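You operate a simulated robot arm through the tools that you are given. There is no shell and no other tool. Be economical: measure what you need, move in short steps, check, and stop when the job is done.

The job below is to be done with a simulated robot arm. You get a single attempt, and the scene is never put back.

JOB
Rock the seed through the sieve and tip the chaff into its drawer.
Fine: the sieve goes back in the rocker; close the drawer; spill nothing.

It is judged by the outcome, as a careful person would: the job done as asked, and still so three seconds after it is handed in. It fails if anything else is knocked over, pushed out of place, dropped, spilled or broken.

ROBOT AND FRAMES
A 6-joint arm with a two-finger gripper, fixed in place. Base frame: the origin is at the foot of the arm, x ahead of it, y to its left, z up. Readings come in m, degrees, newtons and seconds.
Its first joint turns from -166.0 to 166.0 degrees. Payload 2.45 kg.
The TCP is the grasp point between the finger pads, 0.02 m short of the fingertips. In the tool frame z runs along the fingers and y along their closing line. Largest opening 0.14 m; the body of the gripper starts 0.168 m behind the TCP.
Orientation is that of the tool frame in the base frame, as a unit quaternion [w, x, y, z]. With the fingers straight down and closing along the base's y, the tool's x points along the base's -x, its y along +y and its z along -z.

CONTROLS
- The arm moves only by the tool send_rows. Its argument "steps" is a list of rows, each an object (a shift or turn left out is 0, a gripper value left out holds the last) with "grip": the gripper command, from -1 (shut) to 1 (fully open), values between in proportion; "xyz": the shift along the tool's x, y, z in m, a list of three; "delta_rot": the turn, a rotation vector about the tool's x, y, z in degrees, a list of three. In form: [{"grip": grip, "xyz": [x, y, z], "delta_rot": [wx, wy, wz]}, ...]. A call has 1 to 10 rows; each row is the pose to reach, as a shift and turn from the pose commanded when the call began, along the tool's axes at that moment. A row lasts 0.2 s, in which the tool goes at most 0.05 m and 8.6 degrees; a call with a longer step from one row to the next is refused whole, and so is a gripper value outside its range. A pose out of reach is approached as far as the arm can. The call stops where the force on the tool passes 90 N (or 10 N more than at its start, if that is more) or the arm is blocked; 0.2 s more then pass. The fingers move at their own pace (about 0.045 m/s each) and stop on an object; they squeeze with about 40 N. The grip force told is the motor's: it shows also when the fingers shut on nothing. Time passes only in rows, and 0.2 s behind the last, so rows that repeat a pose let the fingers close. It gives the time, the measured TCP pose, the force on the tool (base axes), the opening and the grip force at its end, in the units of the frame above (readings bear some noise), with the torque about the TCP (base axes, N m) and any sound that the robot's microphone picked up.
- Cameras (640 x 400 px; columns grow to the right, rows downward): "scene" is fixed at [0.2196, 0.4978, 1.4123]; the picture's right is [-0.29, -0.96, 0.00], its down [-0.66, 0.20, -0.72] and it looks along [0.69, -0.21, -0.69] (base axes); focal length 330 px, centre (320, 200). "wrist" rides on the gripper at [0.078, 0.011, -0.209] in the tool frame; the picture's right is [-0.14, 0.99, 0.00], its down [-0.92, -0.13, -0.37] and it looks along [-0.36, -0.05, 0.93] (tool axes); focal length 280 px, centre (320, 200). There is no depth. A picture from a camera that has moved, and an enlarged one, comes with that camera's place and axes in the base frame and with its lens.
- capture(camera): a new picture of that camera. No time passes.
- inspect(camera, box): a new picture of the part [left, top, right, bottom] of that camera's present view, enlarged. No time passes.
- job_done(): hands the job in; it is judged then, once.

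Go step by step. Nothing tells you positions but the pictures and the camera data: compare them with the known pose of the tool, close in by small moves and look again before you grip or let go. The budget is 120 turns and 76 pictures, counting those below and the enlarged ones. Unless the task says otherwise, let go and move clear before handing in, and close with one line.

The tools are called by a JSON object that holds its "name" and its "arguments". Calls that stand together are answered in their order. send_rows: Moves the arm, as the interface text tells. Its arguments: {"type":"object","properties":{"steps":{"type":"array"}},"required":["steps"]} The other tools are called the same way: capture (camera) takes a picture; inspect (camera, box) takes an enlarged picture of a part of a camera's view; job_done () hands the job in.

At the start:

```text
time_s: 0.0
ee_pos: [0.8288, -0.0616, 0.9393]
tcp_rot: [0.0, 0.0, 1.0, -0.001]
contact_force: [-0.1, -0.7, 0.2]
torque: [0.02, -0.01, 0.03]
grip_width: 0.14
finger_force: 0.1
```

scene: 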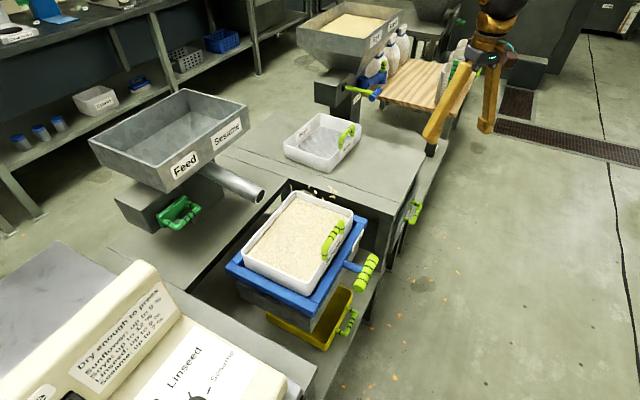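
wrist: 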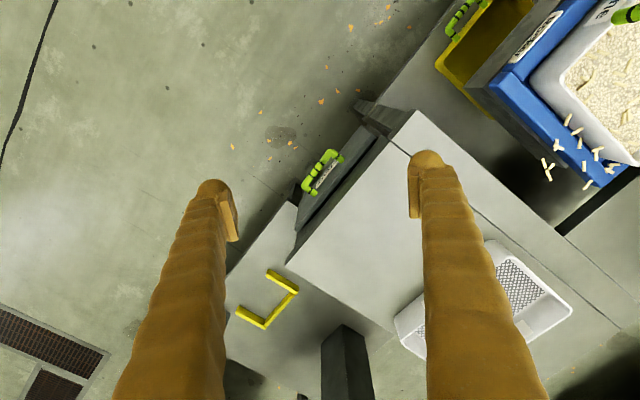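

I see a sieve full of seed on a blue rocker, a yellow tray beneath it, another white sieve on the bench, and a drawer with a green handle. I'll look closer before moving.

{"name": "inspect", "arguments": {"camera": "scene", "box": [210, 170, 410, 360]}}

{"name": "inspect", "arguments": {"camera": "scene", "box": [270, 90, 450, 230]}}

{"name": "inspect", "arguments": {"camera": "scene", "box": [0, 240, 320, 400]}}

{"name": "inspect", "arguments": {"camera": "scene", "box": [80, 70, 280, 240]}}

```text
2.11 times, centred on (310, 265) of scene
camera zoom: at [0.2196, 0.4978, 1.4123], right [-0.29, -0.96, 0.0], down [-0.66, 0.2, -0.72], along [0.69, -0.21, -0.69], focal length 694 px, centre (341, 63)
```

zoom: 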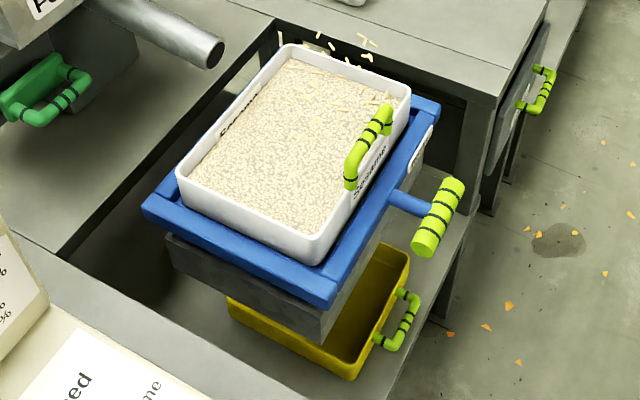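

```text
2.86 times, centred on (360, 160) of scene
camera zoom: at [0.2196, 0.4978, 1.4123], right [-0.29, -0.96, 0.0], down [-0.66, 0.2, -0.72], along [0.69, -0.21, -0.69], focal length 942 px, centre (206, 314)
```

zoom: 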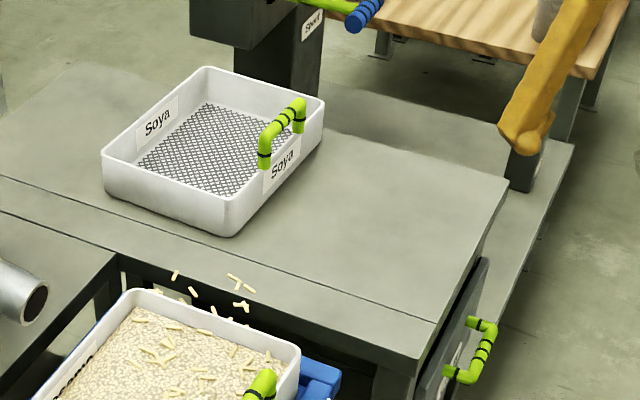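

```text
2.00 times, centred on (160, 320) of scene
camera zoom: at [0.2196, 0.4978, 1.4123], right [-0.29, -0.96, 0.0], down [-0.66, 0.2, -0.72], along [0.69, -0.21, -0.69], focal length 659 px, centre (640, -40)
```

zoom: 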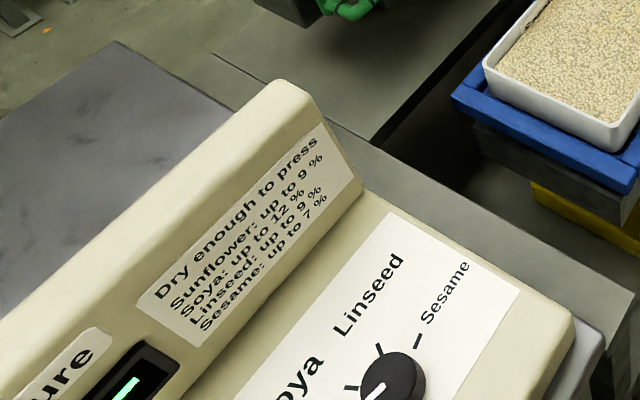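

```text
2.35 times, centred on (180, 155) of scene
camera zoom: at [0.2196, 0.4978, 1.4123], right [-0.29, -0.96, 0.0], down [-0.66, 0.2, -0.72], along [0.69, -0.21, -0.69], focal length 776 px, centre (649, 306)
```

zoom: 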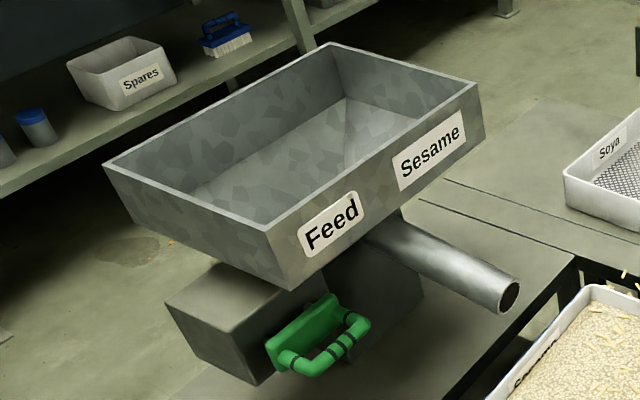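

The triangulated positions are roughly: drawer handle (0.91, -0.07, 0.56), sieve handle (0.72, 0.31, 0.77), rocker handle about (0.64, 0.24, 0.70). I'll move the arm at height toward +y for a better wrist view of the rocker.

{"name": "send_rows", "arguments": {"steps": [{"xyz": [0, 0.045, -0.01]}, {"xyz": [0.015, 0.09, -0.02]}, {"xyz": [0.03, 0.135, -0.03]}, {"xyz": [0.045, 0.18, -0.04]}, {"xyz": [0.06, 0.225, -0.05]}, {"xyz": [0.075, 0.27, -0.06]}, {"xyz": [0.09, 0.31, -0.06]}]}}

{"name": "capture", "arguments": {"camera": "wrist"}}

{"name": "capture", "arguments": {"camera": "scene"}}

```text
time_s: 1.6
ee_pos: [0.742, 0.2478, 1.0003]
tcp_rot: [0.001, 0.0, 1.0, 0.0]
contact_force: [-0.2, -0.2, 0.0]
torque: [0.02, 0.0, -0.01]
grip_width: 0.14
finger_force: 0.1
```

```text
69 pictures are left
camera wrist: at [0.6607, 0.26, 1.2094], right [0.14, 0.99, 0.0], down [0.92, -0.13, 0.37], along [0.37, -0.05, -0.93], focal length 280 px, centre (320, 200)
```

wrist: 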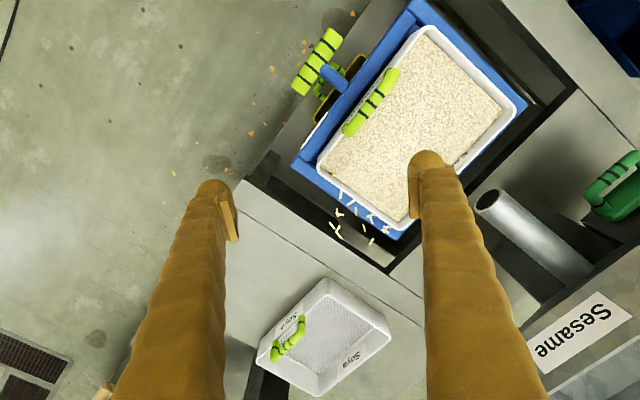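

```text
68 pictures are left
```

scene: 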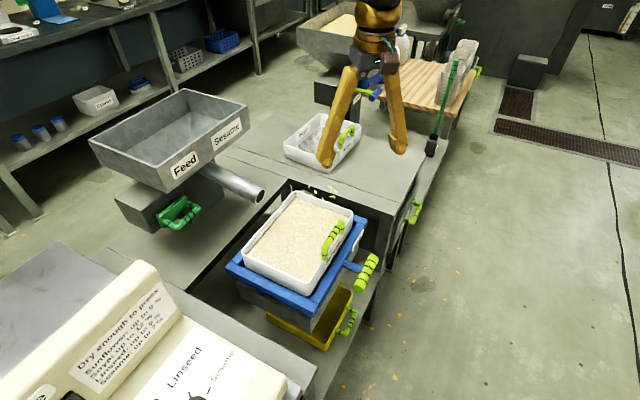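

The rocker handle is near (0.62, 0.26, 0.74) and the sieve handle near (0.69, 0.325, 0.80), both parallel to about (0.7, -0.7). I'll inspect the details and then move for a cleaner view.

{"name": "send_rows", "arguments": {"steps": [{"xyz": [0.045, 0.0, 0]}, {"xyz": [0.09, 0.01, 0]}, {"xyz": [0.13, 0.02, 0]}, {"xyz": [0.17, 0.03, 0]}]}}

{"name": "capture", "arguments": {"camera": "wrist"}}

{"name": "inspect", "arguments": {"camera": "wrist", "box": [220, 20, 480, 200]}}

```text
time_s: 2.6
ee_pos: [0.5684, 0.2756, 1.002]
tcp_rot: [0.001, -0.001, 1.0, 0.001]
contact_force: [-0.2, -0.3, 0.0]
torque: [-0.02, -0.01, -0.05]
grip_width: 0.14
finger_force: 0.0
```

```text
67 pictures are left
camera wrist: at [0.4881, 0.2879, 1.2107], right [0.14, 0.99, 0.0], down [0.92, -0.13, 0.37], along [0.37, -0.05, -0.93], focal length 280 px, centre (320, 200)
```

wrist: 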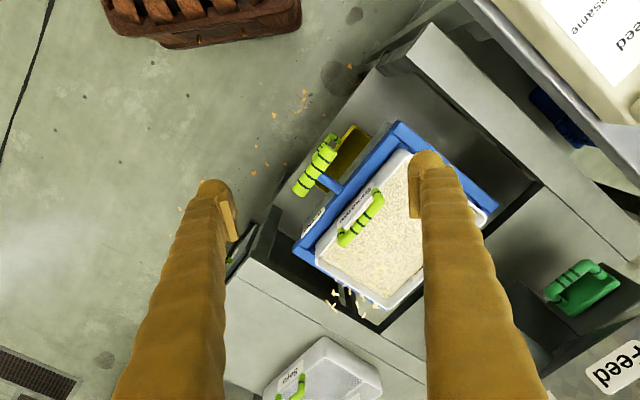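

```text
2.22 times, centred on (350, 110) of wrist
camera zoom: at [0.4881, 0.2879, 1.2107], right [0.14, 0.99, 0.0], down [0.92, -0.13, 0.37], along [0.37, -0.05, -0.93], focal length 623 px, centre (253, 400)
```

zoom: 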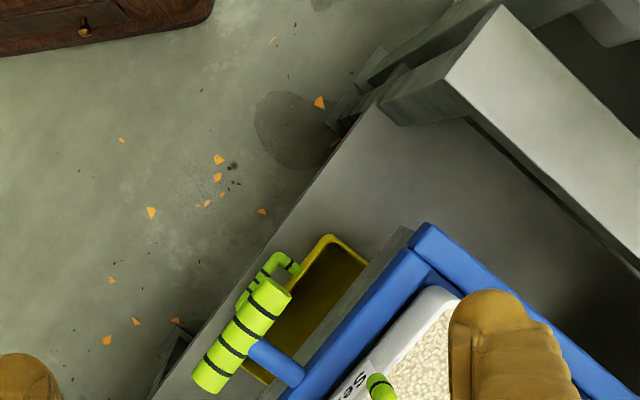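

Wide view is clear now; I want a close look at the tray and labels before rocking.

{"name": "inspect", "arguments": {"camera": "scene", "box": [250, 240, 390, 360]}}

{"name": "inspect", "arguments": {"camera": "wrist", "box": [270, 120, 400, 240]}}

```text
3.33 times, centred on (320, 300) of scene
camera zoom: at [0.2196, 0.4978, 1.4123], right [-0.29, -0.96, 0.0], down [-0.66, 0.2, -0.72], along [0.69, -0.21, -0.69], focal length 1099 px, centre (320, -133)
```

zoom: 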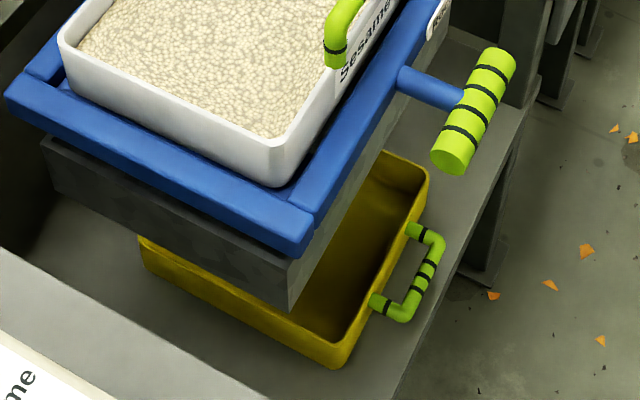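

```text
3.33 times, centred on (335, 180) of wrist
camera zoom: at [0.4881, 0.2879, 1.2107], right [0.14, 0.99, 0.0], down [0.92, -0.13, 0.37], along [0.37, -0.05, -0.93], focal length 935 px, centre (270, 267)
```

zoom: 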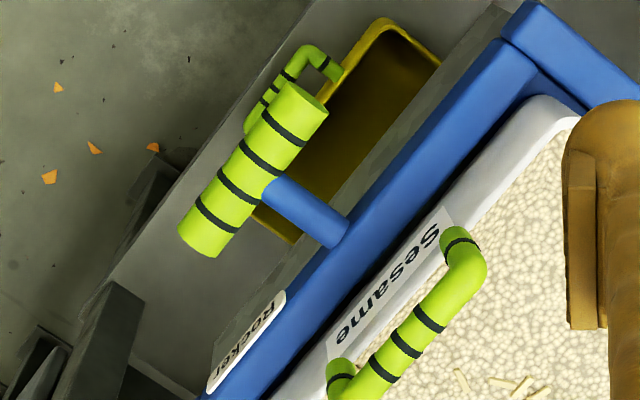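

The rocker's T-bar is horizontal along (0.71, -0.71), centred near (0.622, 0.258, 0.74), about 9 cm long, with its stem pointing into the frame. I'll turn 45° and hover over its right half with the fingers pre-narrowed.

{"name": "send_rows", "arguments": {"steps": [{"grip": -0.2, "xyz": [-0.0125, -0.0065, 0.025], "delta_rot": [0, 0, 7.5]}, {"xyz": [-0.025, -0.013, 0.05], "delta_rot": [0, 0, 15]}, {"xyz": [-0.0375, -0.0195, 0.075], "delta_rot": [0, 0, 22.5]}, {"xyz": [-0.05, -0.026, 0.1], "delta_rot": [0, 0, 30]}, {"xyz": [-0.0625, -0.0325, 0.125], "delta_rot": [0, 0, 37.5]}, {"xyz": [-0.075, -0.039, 0.152], "delta_rot": [0, 0, 45]}, {"xyz": [-0.075, -0.039, 0.152], "delta_rot": [0, 0, 45]}]}}

{"name": "capture", "arguments": {"camera": "wrist"}}

{"name": "capture", "arguments": {"camera": "scene"}}

```text
time_s: 4.2
ee_pos: [0.6443, 0.2364, 0.8484]
tcp_rot: [0.001, 0.383, 0.924, 0.001]
contact_force: [0.2, -1.0, -0.7]
torque: [0.0, 0.01, 0.0]
grip_width: 0.0562
finger_force: 0.1
```

```text
63 pictures are left
camera wrist: at [0.5944, 0.301, 1.0581], right [0.8, 0.6, 0.0], down [0.56, -0.74, 0.37], along [0.22, -0.29, -0.93], focal length 280 px, centre (320, 200)
```

wrist: 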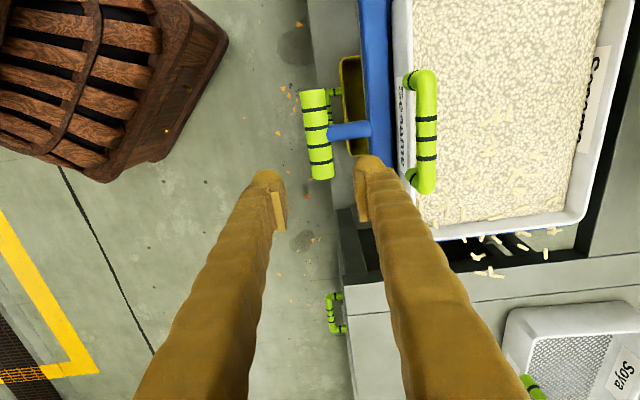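

```text
62 pictures are left
```

scene: 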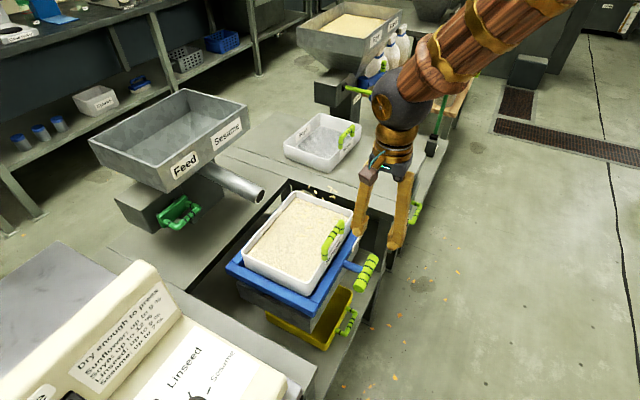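

The gripper hovers over the right half of the bar with perpendicular alignment good to a few mm. I'll descend partway and check.

{"name": "send_rows", "arguments": {"steps": [{"xyz": [-0.004, 0, 0.03]}, {"xyz": [-0.004, 0, 0.06]}]}}

{"name": "capture", "arguments": {"camera": "wrist"}}

{"name": "inspect", "arguments": {"camera": "scene", "box": [300, 190, 440, 310]}}

```text
time_s: 4.8
ee_pos: [0.6474, 0.2377, 0.7871]
tcp_rot: [0.0, 0.383, 0.924, -0.001]
contact_force: [-0.3, -1.0, -0.2]
torque: [0.0, 0.01, 0.05]
grip_width: 0.056
finger_force: 0.0
```

```text
61 pictures are left
camera wrist: at [0.5978, 0.3005, 0.9974], right [0.8, 0.6, 0.0], down [0.56, -0.74, 0.37], along [0.22, -0.29, -0.93], focal length 280 px, centre (320, 200)
```

wrist: 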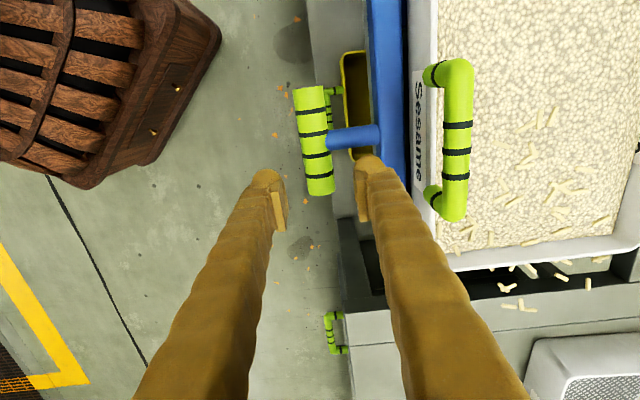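

```text
3.33 times, centred on (370, 250) of scene
camera zoom: at [0.2196, 0.4978, 1.4123], right [-0.29, -0.96, 0.0], down [-0.66, 0.2, -0.72], along [0.69, -0.21, -0.69], focal length 1099 px, centre (153, 33)
```

zoom: 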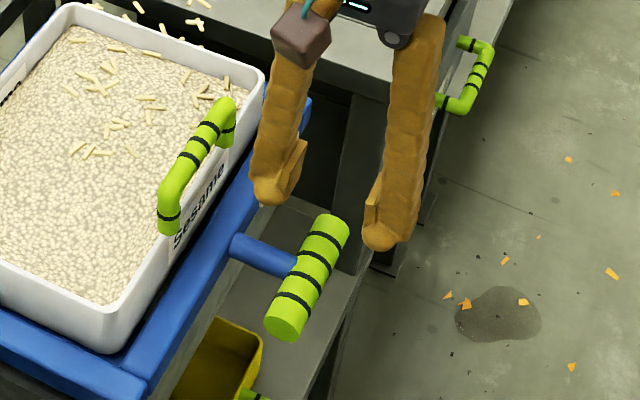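

Alignment holds with the bar about 5 cm below the TCP. Descending onto it.

{"name": "send_rows", "arguments": {"steps": [{"xyz": [-0.002, -0.002, 0.025]}, {"xyz": [-0.002, -0.002, 0.047]}]}}

{"name": "capture", "arguments": {"camera": "wrist"}}

{"name": "inspect", "arguments": {"camera": "scene", "box": [300, 190, 440, 310]}}

```text
time_s: 5.4
ee_pos: [0.6483, 0.2323, 0.7408]
tcp_rot: [0.001, 0.382, 0.924, 0.0]
contact_force: [0.4, -0.4, 0.5]
torque: [0.0, -0.01, 0.01]
grip_width: 0.0563
finger_force: 0.1
```

```text
59 pictures are left
camera wrist: at [0.5982, 0.2962, 0.9499], right [0.8, 0.6, 0.0], down [0.56, -0.74, 0.37], along [0.22, -0.29, -0.93], focal length 280 px, centre (320, 200)
```

wrist: 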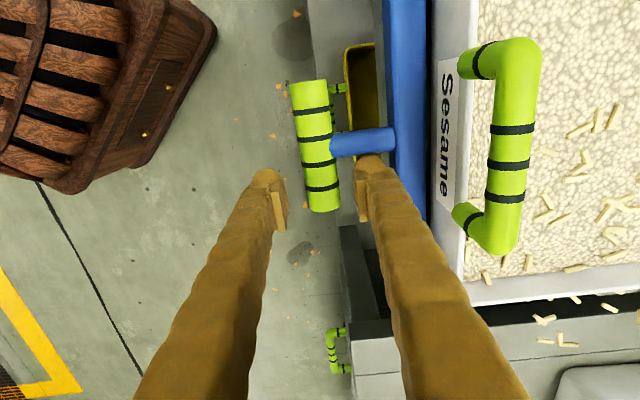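

```text
3.33 times, centred on (370, 250) of scene
camera zoom: at [0.2196, 0.4978, 1.4123], right [-0.29, -0.96, 0.0], down [-0.66, 0.2, -0.72], along [0.69, -0.21, -0.69], focal length 1099 px, centre (153, 33)
```

zoom: 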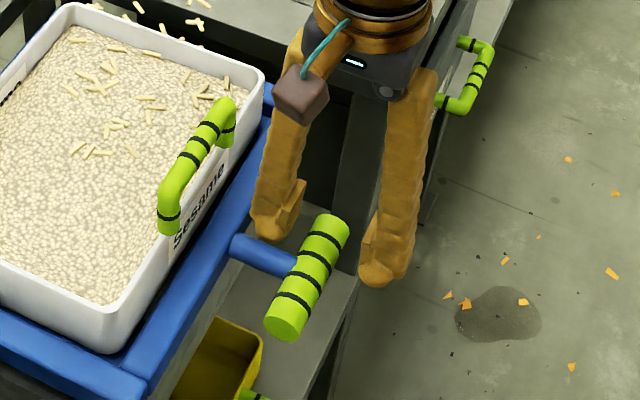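

The TCP sits about 1 cm inside the bar's end, beside the stem. I'll shift 6 mm toward the middle and close.

{"name": "send_rows", "arguments": {"steps": [{"xyz": [0.006, 0.0, 0.002]}, {"grip": -1, "xyz": [0.006, 0.0, 0.002]}, {"grip": -1, "xyz": [0.006, 0.0, 0.002]}, {"grip": -1, "xyz": [0.006, 0.0, 0.002]}]}}

{"name": "capture", "arguments": {"camera": "wrist"}}

```text
time_s: 6.4
ee_pos: [0.6409, 0.2351, 0.7386]
tcp_rot: [-0.001, 0.382, 0.924, -0.001]
contact_force: [-0.7, 2.7, 4.0]
torque: [0.04, -0.04, 0.08]
grip_width: 0.0
finger_force: 11.8
```

```text
57 pictures are left
camera wrist: at [0.5917, 0.3, 0.9481], right [0.8, 0.6, 0.0], down [0.56, -0.74, 0.37], along [0.22, -0.29, -0.93], focal length 280 px, centre (320, 200)
```

wrist: 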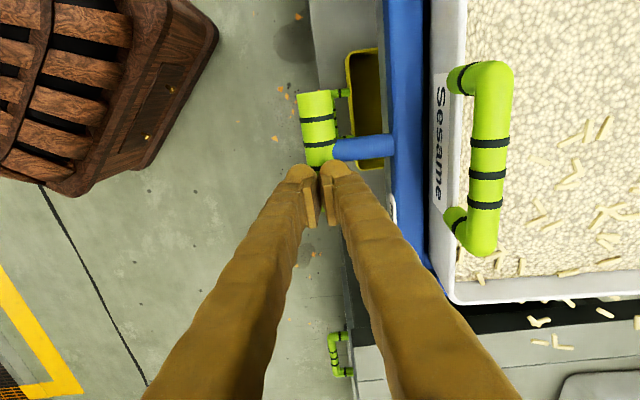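

The fingers closed just above the bar (it's lower than I estimated, its centre near z≈0.70). I'll reopen and go down with the force guard.

{"name": "send_rows", "arguments": {"steps": [{"grip": -0.2, "xyz": [0, 0, -0.01]}, {"grip": -0.2, "xyz": [0, 0.002, -0.01]}, {"grip": -0.2, "xyz": [0, 0.003, -0.01]}, {"grip": -0.2, "xyz": [0, 0.003, -0.01]}, {"xyz": [0, 0.003, 0.01]}, {"xyz": [0, 0.003, 0.025]}, {"xyz": [0, 0.003, 0.035]}]}}

{"name": "capture", "arguments": {"camera": "wrist"}}

{"name": "inspect", "arguments": {"camera": "scene", "box": [300, 190, 440, 310]}}

```text
time_s: 8.0
ee_pos: [0.6492, 0.2388, 0.7057]
tcp_rot: [0.002, 0.383, 0.924, 0.002]
contact_force: [34.9, -40.3, 41.1]
torque: [1.05, -0.8, -1.98]
grip_width: 0.055
finger_force: 0.0
heard: click
```

```text
56 pictures are left
camera wrist: at [0.5975, 0.3025, 0.9143], right [0.8, 0.6, 0.01], down [0.56, -0.74, 0.37], along [0.23, -0.29, -0.93], focal length 280 px, centre (320, 200)
```

wrist: 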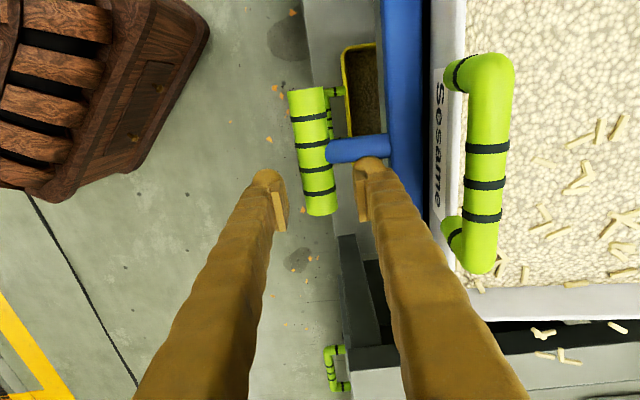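

```text
3.33 times, centred on (370, 250) of scene
camera zoom: at [0.2196, 0.4978, 1.4123], right [-0.29, -0.96, 0.0], down [-0.66, 0.2, -0.72], along [0.69, -0.21, -0.69], focal length 1099 px, centre (153, 33)
```

zoom: 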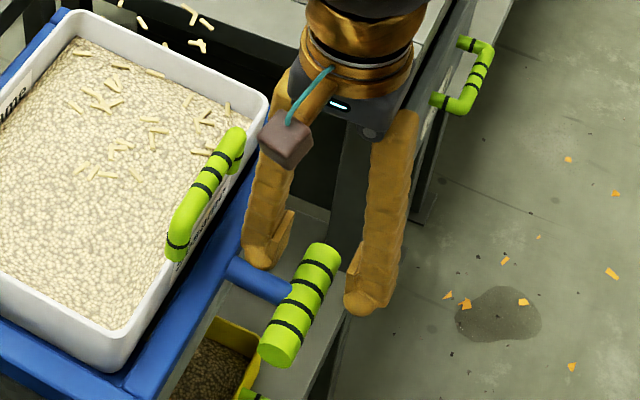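

Pressing down tilted the rocker with a click, and seed fell into the yellow tray: rocking is an up/down motion of this handle. I'll lift off and see whether it springs back.

{"name": "send_rows", "arguments": {"steps": [{"xyz": [0, 0, -0.015]}, {"xyz": [-0.01, 0, -0.035]}, {"xyz": [-0.01, 0, -0.035]}, {"xyz": [-0.01, 0, -0.035]}]}}

{"name": "inspect", "arguments": {"camera": "scene", "box": [210, 170, 410, 360]}}

{"name": "capture", "arguments": {"camera": "wrist"}}

```text
time_s: 9.0
ee_pos: [0.6508, 0.2331, 0.7378]
tcp_rot: [0.0, 0.382, 0.924, 0.001]
contact_force: [-0.2, 0.4, -0.6]
torque: [-0.02, 0.0, 0.0]
grip_width: 0.056
finger_force: 0.0
```

```text
2.11 times, centred on (310, 265) of scene
camera zoom: at [0.2196, 0.4978, 1.4123], right [-0.29, -0.96, 0.0], down [-0.66, 0.2, -0.72], along [0.69, -0.21, -0.69], focal length 694 px, centre (341, 63)
```

zoom: 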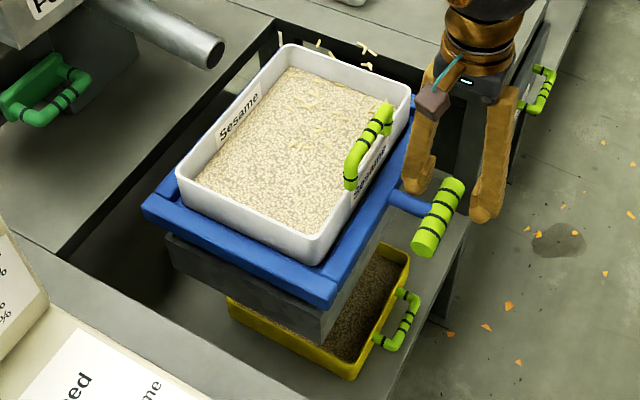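

```text
53 pictures are left
camera wrist: at [0.6009, 0.2967, 0.9474], right [0.8, 0.6, 0.0], down [0.56, -0.74, 0.37], along [0.22, -0.29, -0.93], focal length 280 px, centre (320, 200)
```

wrist: 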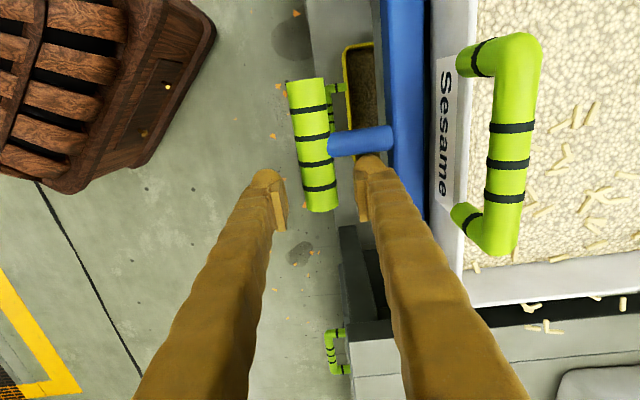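

It springs back on its own and the seed level has dropped, so each press is one rock. I'll close the fingers, centre over the bar, and press down and release a couple of times.

{"name": "send_rows", "arguments": {"steps": [{"grip": -1, "xyz": [0.015, 0, -0.012]}, {"grip": -1, "xyz": [0.028, 0, -0.012]}, {"grip": -1, "xyz": [0.028, 0, -0.012]}, {"grip": -1, "xyz": [0.028, 0, -0.012]}, {"xyz": [0.028, 0, 0.0]}, {"xyz": [0.028, 0, 0.01]}, {"xyz": [0.028, 0, 0.02]}, {"xyz": [0.028, 0, 0.03]}]}}

{"name": "capture", "arguments": {"camera": "wrist"}}

```text
time_s: 10.8
ee_pos: [0.6326, 0.2544, 0.7179]
tcp_rot: [0.001, 0.382, 0.924, 0.001]
contact_force: [-11.9, -5.9, 42.2]
torque: [0.24, 0.5, 0.2]
grip_width: 0.006
finger_force: 30.0
heard: click
stopped in row 8: the force on the tool passed its limit at 119 N (the readings are from after the stop); the commanded pose is now the measured one
```

```text
52 pictures are left
camera wrist: at [0.5823, 0.3164, 0.926], right [0.8, 0.6, 0.01], down [0.56, -0.74, 0.37], along [0.23, -0.29, -0.93], focal length 280 px, centre (320, 200)
```

wrist: 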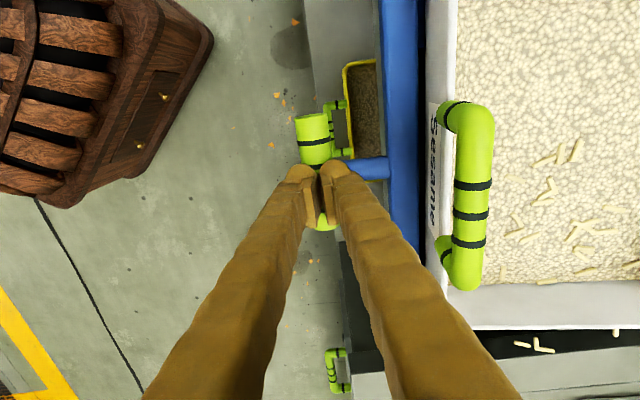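

A second rock clicked at its end stop (TCP z≈0.718). I'll run gentler repeated cycles, stopping just short of that.

{"name": "send_rows", "arguments": {"steps": [{"xyz": [0, 0, -0.02]}, {"xyz": [0, 0, -0.035]}, {"xyz": [0, 0, -0.035]}, {"xyz": [0, 0, -0.018]}, {"xyz": [0, 0, -0.008]}, {"xyz": [0, 0, -0.002]}, {"xyz": [0, 0, -0.002]}, {"xyz": [0, 0, -0.02]}, {"xyz": [0, 0, -0.035]}, {"xyz": [0, 0, -0.035]}]}}

{"name": "inspect", "arguments": {"camera": "scene", "box": [210, 170, 410, 360]}}

```text
time_s: 13.0
ee_pos: [0.6342, 0.2526, 0.7509]
tcp_rot: [0.001, 0.383, 0.924, 0.002]
contact_force: [0.4, -2.0, 4.1]
torque: [-0.03, 0.04, 0.02]
grip_width: 0.0
finger_force: 29.5
heard: click
```

```text
2.11 times, centred on (310, 265) of scene
camera zoom: at [0.2196, 0.4978, 1.4123], right [-0.29, -0.96, 0.0], down [-0.66, 0.2, -0.72], along [0.69, -0.21, -0.69], focal length 694 px, centre (341, 63)
```

zoom: 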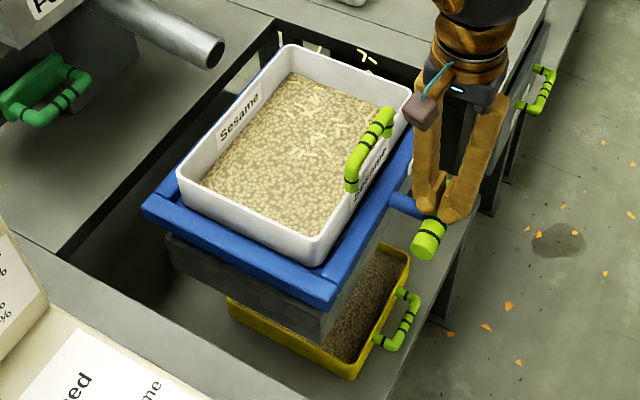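

Each press clicks and seed level keeps dropping. Continuing with two more cycles.

{"name": "send_rows", "arguments": {"steps": [{"xyz": [0, 0, 0.015]}, {"xyz": [0, 0, 0.026]}, {"xyz": [0, 0, 0.033]}, {"xyz": [0, 0, 0.033]}, {"xyz": [0, 0, 0.015]}, {"xyz": [0, 0, -0.003]}, {"xyz": [0, 0, -0.003]}]}}

{"name": "send_rows", "arguments": {"steps": [{"xyz": [0, 0, 0.015]}, {"xyz": [0, 0, 0.028]}, {"xyz": [0, 0, 0.036]}, {"xyz": [0, 0, 0.036]}, {"xyz": [0, 0, 0.015]}, {"xyz": [0, 0, 0]}, {"xyz": [0, 0, 0]}]}}

{"name": "inspect", "arguments": {"camera": "scene", "box": [210, 170, 410, 360]}}

```text
time_s: 14.6
ee_pos: [0.6323, 0.2525, 0.7533]
tcp_rot: [0.002, 0.383, 0.924, 0.002]
contact_force: [-2.6, -0.3, 4.0]
torque: [0.02, 0.06, 0.02]
grip_width: 0.0
finger_force: 30.0
heard: click
```

```text
time_s: 16.2
ee_pos: [0.6347, 0.2533, 0.7517]
tcp_rot: [0.002, 0.383, 0.924, 0.002]
contact_force: [-1.1, 0.3, 3.9]
torque: [-0.01, 0.09, -0.02]
grip_width: 0.0001
finger_force: 29.6
heard: click
```

```text
2.11 times, centred on (310, 265) of scene
camera zoom: at [0.2196, 0.4978, 1.4123], right [-0.29, -0.96, 0.0], down [-0.66, 0.2, -0.72], along [0.69, -0.21, -0.69], focal length 694 px, centre (341, 63)
```

zoom: 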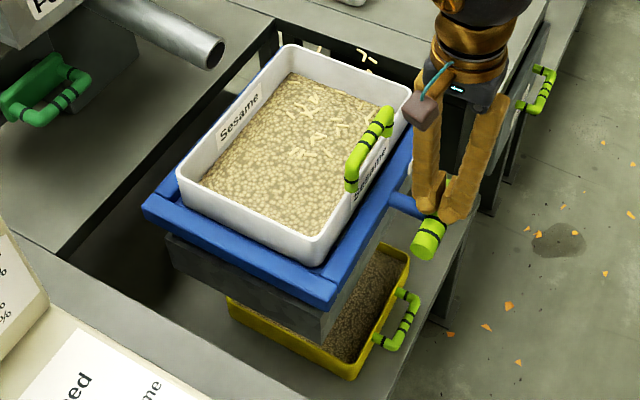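

Clicks came but the level hardly changed, and the tool still touches the bar at the top. The bar may not be returning fully, so I'll raise higher between presses.

{"name": "send_rows", "arguments": {"steps": [{"xyz": [0, 0, -0.02]}, {"xyz": [0, 0, -0.03]}, {"xyz": [0, 0, -0.03]}, {"xyz": [0, 0, -0.03]}, {"xyz": [0, 0, 0.0]}, {"xyz": [0, 0, 0.015]}, {"xyz": [0, 0, 0.028]}, {"xyz": [0, 0, 0.036]}, {"xyz": [0, 0, 0.036]}]}}

{"name": "send_rows", "arguments": {"steps": [{"xyz": [0, 0, -0.03]}, {"xyz": [0, 0, -0.066]}, {"xyz": [0, 0, -0.066]}, {"xyz": [0, 0, -0.066]}]}}

{"name": "inspect", "arguments": {"camera": "scene", "box": [210, 170, 410, 360]}}

```text
time_s: 18.2
ee_pos: [0.6333, 0.2522, 0.7177]
tcp_rot: [0.002, 0.383, 0.924, 0.002]
contact_force: [0.6, -0.2, 7.4]
torque: [0.07, 0.04, -0.01]
grip_width: 0.006
finger_force: 29.6
heard: click
```

```text
time_s: 19.2
ee_pos: [0.6327, 0.2524, 0.7821]
tcp_rot: [0.002, 0.383, 0.924, 0.002]
contact_force: [-0.3, 0.4, -0.6]
torque: [-0.02, -0.02, 0.04]
grip_width: 0.0
finger_force: 29.3
```

```text
2.11 times, centred on (310, 265) of scene
camera zoom: at [0.2196, 0.4978, 1.4123], right [-0.29, -0.96, 0.0], down [-0.66, 0.2, -0.72], along [0.69, -0.21, -0.69], focal length 694 px, centre (341, 63)
```

zoom: 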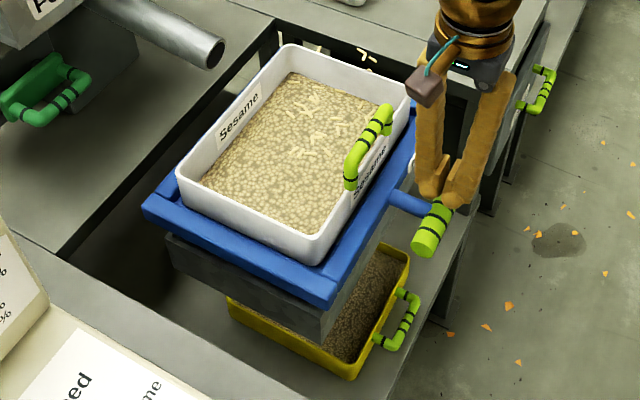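

Let me look closely at what remains in the sieve.

{"name": "inspect", "arguments": {"camera": "scene", "box": [250, 180, 350, 260]}}

{"name": "capture", "arguments": {"camera": "wrist"}}

```text
5.00 times, centred on (300, 220) of scene
camera zoom: at [0.2196, 0.4978, 1.4123], right [-0.29, -0.96, 0.0], down [-0.66, 0.2, -0.72], along [0.69, -0.21, -0.69], focal length 1648 px, centre (420, 100)
```

zoom: 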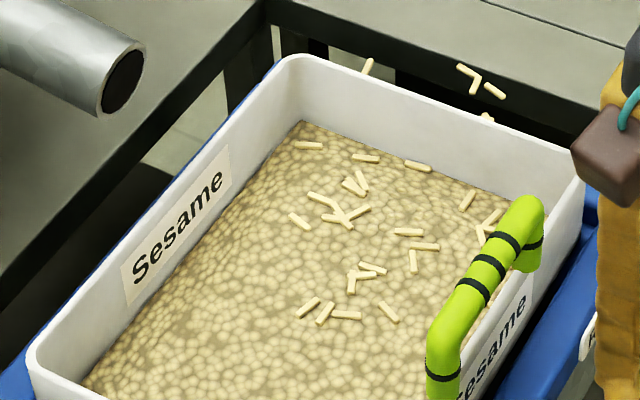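

```text
47 pictures are left
camera wrist: at [0.5821, 0.3154, 0.9911], right [0.8, 0.6, 0.01], down [0.56, -0.74, 0.37], along [0.23, -0.29, -0.93], focal length 280 px, centre (320, 200)
```

wrist: 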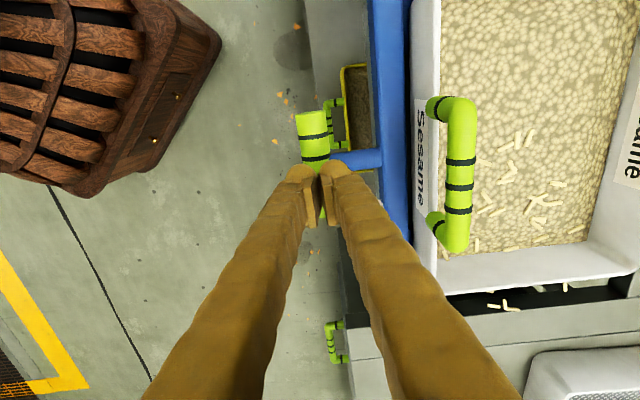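

The remainder is a sparse husky layer; I'll run two more full presses and compare to see whether sieving is finished.

{"name": "send_rows", "arguments": {"steps": [{"xyz": [0, 0, 0.03]}, {"xyz": [0, 0, 0.047]}, {"xyz": [0, 0, 0.058]}, {"xyz": [0, 0, 0.066]}, {"xyz": [0, 0, 0.066]}, {"xyz": [0, 0, 0.04]}, {"xyz": [0, 0, 0.0]}, {"xyz": [0, 0, 0]}, {"xyz": [0, 0, 0]}, {"xyz": [0, 0, 0]}]}}

{"name": "send_rows", "arguments": {"steps": [{"xyz": [0, 0, 0.03]}, {"xyz": [0, 0, 0.047]}, {"xyz": [0, 0, 0.058]}, {"xyz": [0, 0, 0.066]}, {"xyz": [0, 0, 0.066]}, {"xyz": [0, 0, 0.04]}, {"xyz": [0, 0, 0.0]}, {"xyz": [0, 0, 0]}, {"xyz": [0, 0, 0]}, {"xyz": [0, 0, 0]}]}}

{"name": "inspect", "arguments": {"camera": "scene", "box": [250, 180, 350, 260]}}

```text
time_s: 21.4
ee_pos: [0.6352, 0.2526, 0.7829]
tcp_rot: [0.002, 0.382, 0.924, 0.002]
contact_force: [0.1, -1.1, -0.4]
torque: [0.0, 0.0, -0.04]
grip_width: 0.0
finger_force: 29.3
heard: click
```

```text
time_s: 23.6
ee_pos: [0.6341, 0.2556, 0.7823]
tcp_rot: [0.002, 0.383, 0.924, 0.002]
contact_force: [-0.2, 0.2, 0.0]
torque: [0.03, 0.0, 0.03]
grip_width: 0.0
finger_force: 29.5
heard: click
```

```text
5.00 times, centred on (300, 220) of scene
camera zoom: at [0.2196, 0.4978, 1.4123], right [-0.29, -0.96, 0.0], down [-0.66, 0.2, -0.72], along [0.69, -0.21, -0.69], focal length 1648 px, centre (420, 100)
```

zoom: 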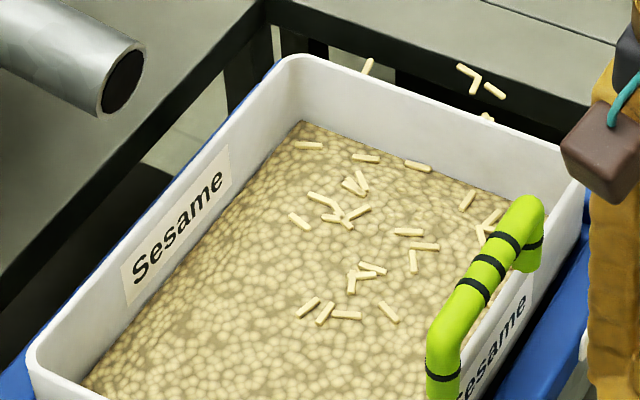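

No further change: sieving is complete and only chaff remains. Now to look at the chaff drawer.

{"name": "send_rows", "arguments": {"steps": [{"xyz": [-0.02, 0, -0.04]}, {"xyz": [-0.06, -0.015, -0.07]}, {"xyz": [-0.105, -0.03, -0.08]}, {"xyz": [-0.15, -0.05, -0.08]}, {"xyz": [-0.19, -0.07, -0.08]}, {"xyz": [-0.23, -0.09, -0.08]}, {"xyz": [-0.27, -0.11, -0.08]}, {"xyz": [-0.3, -0.13, -0.08]}, {"grip": 0, "xyz": [-0.3, -0.13, -0.08]}]}}

{"name": "capture", "arguments": {"camera": "wrist"}}

{"name": "capture", "arguments": {"camera": "scene"}}

```text
refused: row 2 steps farther than a row can; nothing moved
```

```text
45 pictures are left
camera wrist: at [0.5835, 0.3187, 0.9923], right [0.8, 0.6, 0.01], down [0.56, -0.74, 0.37], along [0.23, -0.29, -0.93], focal length 280 px, centre (320, 200)
```

wrist: 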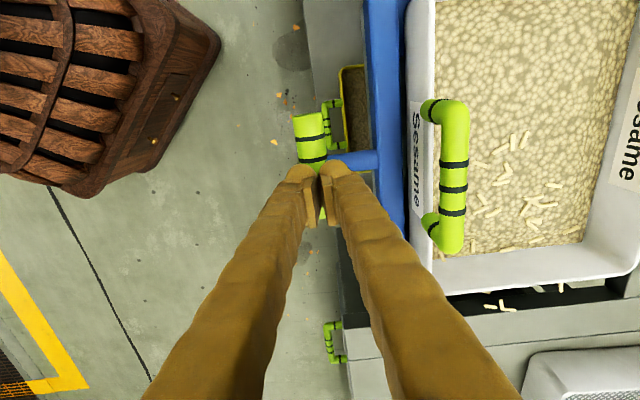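

```text
44 pictures are left
```

scene: 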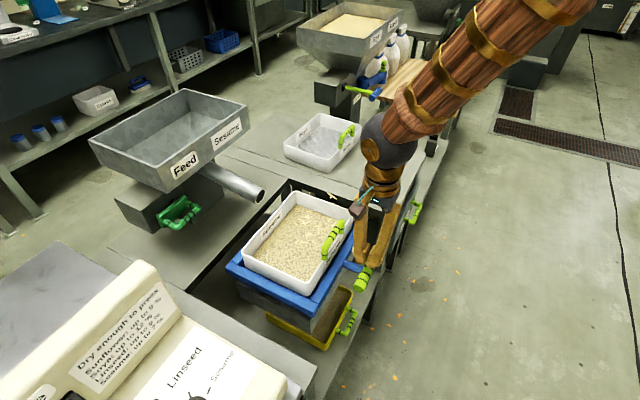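

One step was too long; I'll resend with shorter steps.

{"name": "send_rows", "arguments": {"steps": [{"xyz": [-0.02, 0, -0.035]}, {"xyz": [-0.05, -0.012, -0.065]}, {"xyz": [-0.09, -0.025, -0.08]}, {"xyz": [-0.13, -0.04, -0.08]}, {"xyz": [-0.17, -0.06, -0.08]}, {"xyz": [-0.21, -0.08, -0.08]}, {"xyz": [-0.25, -0.1, -0.08]}, {"xyz": [-0.28, -0.12, -0.08]}, {"grip": 0, "xyz": [-0.3, -0.13, -0.08]}]}}

{"name": "capture", "arguments": {"camera": "wrist"}}

```text
time_s: 25.6
ee_pos: [0.7554, -0.0502, 0.8599]
tcp_rot: [0.002, 0.383, 0.924, 0.002]
contact_force: [-0.6, -0.3, 0.5]
torque: [0.01, 0.03, 0.02]
grip_width: 0.0338
finger_force: 0.1
```

```text
43 pictures are left
camera wrist: at [0.7045, 0.0133, 1.07], right [0.8, 0.6, 0.01], down [0.56, -0.74, 0.37], along [0.23, -0.29, -0.93], focal length 280 px, centre (320, 200)
```

wrist: 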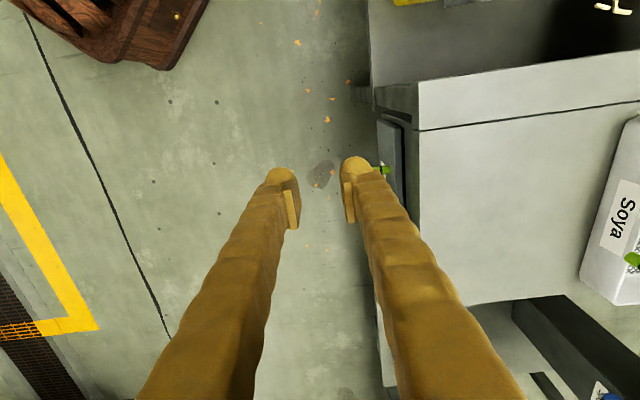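

The finger hides the drawer handle; I'll shift 10 cm outward to reveal it.

{"name": "send_rows", "arguments": {"steps": [{"grip": 0, "xyz": [0, -0.045, 0]}, {"xyz": [0, -0.09, 0]}, {"xyz": [0, -0.12, 0]}]}}

{"name": "capture", "arguments": {"camera": "wrist"}}

{"name": "inspect", "arguments": {"camera": "scene", "box": [360, 160, 460, 240]}}

```text
time_s: 26.4
ee_pos: [0.6688, -0.1377, 0.8624]
tcp_rot: [0.001, 0.382, 0.924, 0.003]
contact_force: [-0.5, 0.8, -0.4]
torque: [-0.01, -0.03, -0.01]
grip_width: 0.0699
finger_force: 0.1
```

```text
42 pictures are left
camera wrist: at [0.6187, -0.0749, 1.0715], right [0.8, 0.6, 0.0], down [0.56, -0.74, 0.37], along [0.23, -0.29, -0.93], focal length 280 px, centre (320, 200)
```

wrist: 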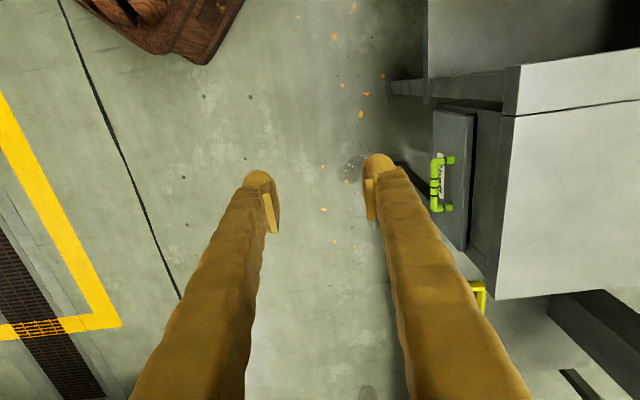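

```text
5.00 times, centred on (410, 200) of scene
camera zoom: at [0.2196, 0.4978, 1.4123], right [-0.29, -0.96, 0.0], down [-0.66, 0.2, -0.72], along [0.69, -0.21, -0.69], focal length 1648 px, centre (-130, 200)
```

zoom: 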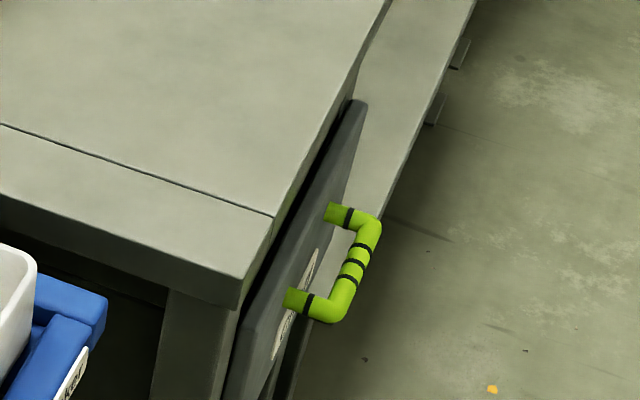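

{"name": "inspect", "arguments": {"camera": "wrist", "box": [390, 90, 550, 260]}}

```text
2.35 times, centred on (470, 175) of wrist
camera zoom: at [0.6187, -0.0749, 1.0715], right [0.8, 0.6, 0.0], down [0.56, -0.74, 0.37], along [0.23, -0.29, -0.93], focal length 660 px, centre (-33, 259)
```

zoom: 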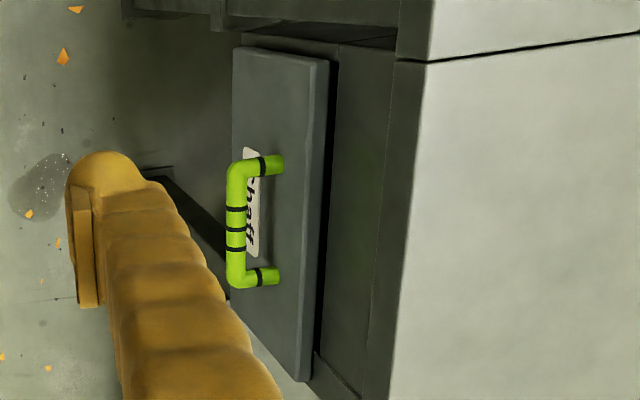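

The drawer is labelled "Chaff"; its bar centre triangulates to about (0.902, -0.079, 0.56), parallel to the bench edge, about 4 cm off the front. I'll hover above it with a narrow opening.

{"name": "send_rows", "arguments": {"steps": [{"grip": -0.43, "xyz": [-0.025, 0.04, 0]}, {"xyz": [-0.05, 0.08, 0]}, {"xyz": [-0.075, 0.12, 0.02]}, {"xyz": [-0.1, 0.16, 0.04]}, {"xyz": [-0.1235, 0.2, 0.06]}, {"xyz": [-0.1235, 0.2035, 0.1]}, {"xyz": [-0.1235, 0.2035, 0.14]}, {"xyz": [-0.1235, 0.2035, 0.18]}, {"xyz": [-0.1235, 0.2035, 0.21]}]}}

{"name": "capture", "arguments": {"camera": "wrist"}}

{"name": "inspect", "arguments": {"camera": "scene", "box": [360, 140, 480, 240]}}

```text
refused: row 3 steps farther than a row can; nothing moved
```

```text
39 pictures are left
camera wrist: at [0.6187, -0.0749, 1.0715], right [0.8, 0.6, 0.0], down [0.56, -0.74, 0.37], along [0.23, -0.29, -0.93], focal length 280 px, centre (320, 200)
```

wrist: 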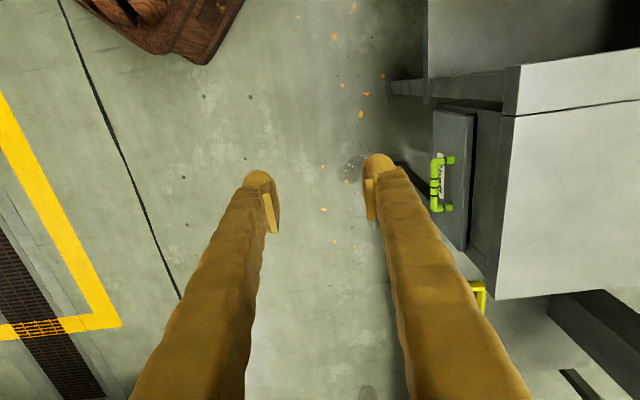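

```text
4.00 times, centred on (420, 190) of scene
camera zoom: at [0.2196, 0.4978, 1.4123], right [-0.29, -0.96, 0.0], down [-0.66, 0.2, -0.72], along [0.69, -0.21, -0.69], focal length 1319 px, centre (-80, 240)
```

zoom: 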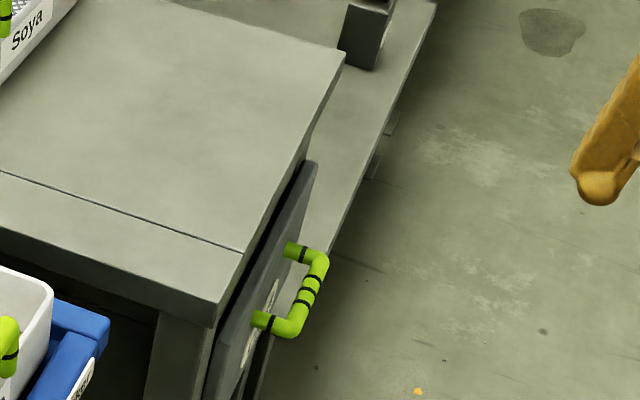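

Too long a diagonal again; I'll split it so every step stays under 5 cm.

{"name": "send_rows", "arguments": {"steps": [{"grip": -0.43, "xyz": [-0.024, 0.04, 0]}, {"xyz": [-0.048, 0.08, 0]}, {"xyz": [-0.072, 0.12, 0]}, {"xyz": [-0.096, 0.16, 0]}, {"xyz": [-0.12, 0.2, 0]}, {"xyz": [-0.1235, 0.2035, 0.04]}, {"xyz": [-0.1235, 0.2035, 0.08]}, {"xyz": [-0.1235, 0.2035, 0.12]}, {"xyz": [-0.1235, 0.2035, 0.16]}, {"xyz": [-0.1235, 0.2035, 0.2]}]}}

{"name": "capture", "arguments": {"camera": "wrist"}}

{"name": "inspect", "arguments": {"camera": "scene", "box": [360, 140, 480, 240]}}

```text
time_s: 28.6
ee_pos: [0.8995, -0.0799, 0.6641]
tcp_rot: [0.003, 0.383, 0.924, 0.002]
contact_force: [-0.3, 0.6, -0.6]
torque: [0.02, 0.02, -0.02]
grip_width: 0.0399
finger_force: 0.1
```

```text
37 pictures are left
camera wrist: at [0.8488, -0.0164, 0.8735], right [0.8, 0.6, 0.01], down [0.56, -0.74, 0.37], along [0.23, -0.29, -0.93], focal length 280 px, centre (320, 200)
```

wrist: 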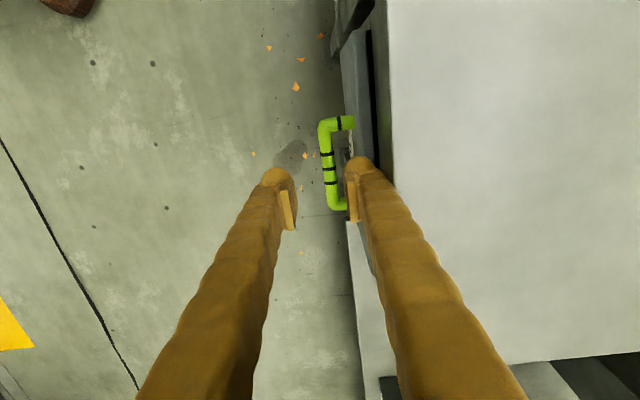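

```text
4.00 times, centred on (420, 190) of scene
camera zoom: at [0.2196, 0.4978, 1.4123], right [-0.29, -0.96, 0.0], down [-0.66, 0.2, -0.72], along [0.69, -0.21, -0.69], focal length 1319 px, centre (-80, 240)
```

zoom: 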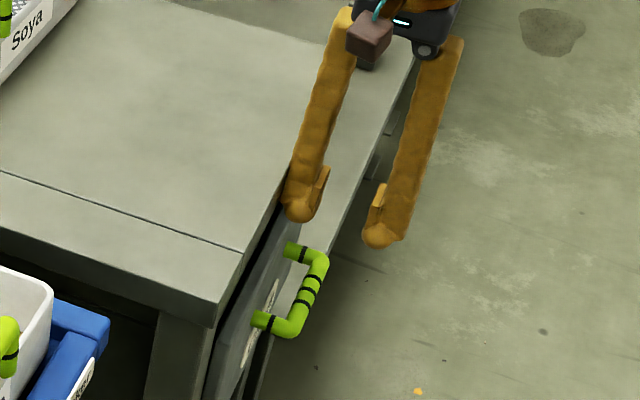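

Bar sits about 6 mm further in than the TCP; I'll correct and descend in small steps.

{"name": "send_rows", "arguments": {"steps": [{"xyz": [-0.005, 0.006, 0.02]}, {"xyz": [-0.005, 0.006, 0.045]}, {"xyz": [-0.005, 0.006, 0.07]}, {"xyz": [-0.005, 0.006, 0.09]}, {"xyz": [-0.005, 0.006, 0.105]}]}}

{"name": "capture", "arguments": {"camera": "wrist"}}

{"name": "inspect", "arguments": {"camera": "scene", "box": [360, 140, 480, 240]}}

```text
time_s: 29.5
ee_pos: [0.9119, -0.0803, 0.5951]
tcp_rot: [0.003, 0.383, 0.924, 0.002]
contact_force: [-12.9, -4.1, 24.3]
torque: [0.88, -0.24, 0.32]
grip_width: 0.0339
finger_force: 0.0
stopped in row 4: the force on the tool passed its limit at 120 N (the readings are from after the stop); the commanded pose is now the measured one
```

```text
35 pictures are left
camera wrist: at [0.8604, -0.0164, 0.8033], right [0.8, 0.6, 0.01], down [0.56, -0.74, 0.37], along [0.23, -0.29, -0.93], focal length 280 px, centre (320, 200)
```

wrist: 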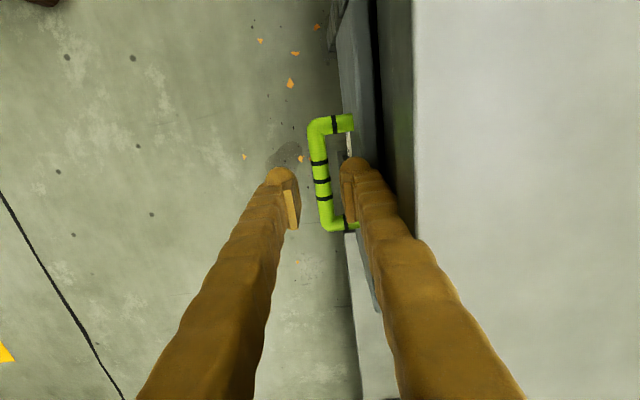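

```text
4.00 times, centred on (420, 190) of scene
camera zoom: at [0.2196, 0.4978, 1.4123], right [-0.29, -0.96, 0.0], down [-0.66, 0.2, -0.72], along [0.69, -0.21, -0.69], focal length 1319 px, centre (-80, 240)
```

zoom: 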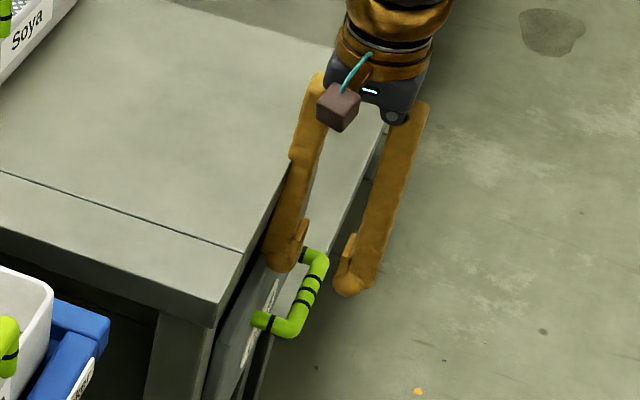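

The inner finger landed on top of the drawer front; the gap behind the bar is only about 2 cm. I'll back up 3 cm, shift 9 mm outward, and try again slowly.

{"name": "send_rows", "arguments": {"steps": [{"xyz": [0, 0, -0.03]}, {"xyz": [0, -0.009, -0.03]}, {"xyz": [0, -0.009, -0.03]}]}}

{"name": "inspect", "arguments": {"camera": "wrist", "box": [250, 80, 410, 260]}}

```text
time_s: 30.3
ee_pos: [0.9036, -0.0862, 0.6218]
tcp_rot: [0.003, 0.383, 0.924, 0.004]
contact_force: [0.6, -0.5, -0.4]
torque: [0.02, 0.02, -0.04]
grip_width: 0.0399
finger_force: 0.0
```

```text
2.22 times, centred on (330, 170) of wrist
camera zoom: at [0.8528, -0.0237, 0.8316], right [0.8, 0.6, 0.01], down [0.56, -0.74, 0.37], along [0.23, -0.29, -0.93], focal length 623 px, centre (298, 267)
```

zoom: 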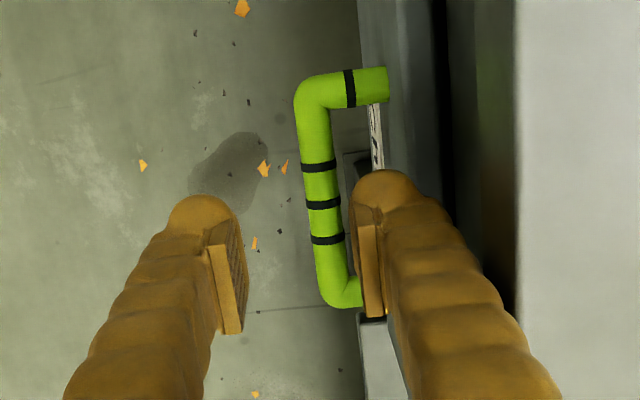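

Projecting this view down, the inner finger should drop between the bar and the front. Descending slowly.

{"name": "send_rows", "arguments": {"steps": [{"xyz": [0, 0, 0.015]}, {"xyz": [0, 0, 0.03]}, {"xyz": [0, 0, 0.04]}, {"xyz": [0, 0, 0.05]}, {"xyz": [0, 0, 0.06]}, {"xyz": [0, 0, 0.068]}]}}

{"name": "inspect", "arguments": {"camera": "wrist", "box": [250, 80, 410, 260]}}

```text
time_s: 31.7
ee_pos: [0.9047, -0.0874, 0.5546]
tcp_rot: [0.003, 0.382, 0.924, 0.003]
contact_force: [-0.2, 0.6, 0.4]
torque: [0.0, 0.02, -0.01]
grip_width: 0.0399
finger_force: 0.0
```

```text
2.22 times, centred on (330, 170) of wrist
camera zoom: at [0.854, -0.0228, 0.7637], right [0.8, 0.6, 0.01], down [0.56, -0.74, 0.37], along [0.23, -0.29, -0.93], focal length 623 px, centre (298, 267)
```

zoom: 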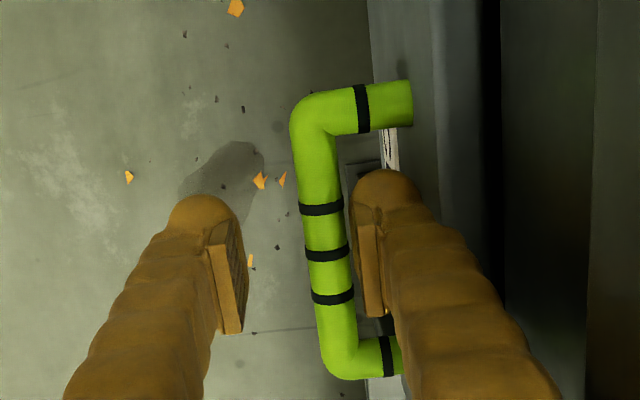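

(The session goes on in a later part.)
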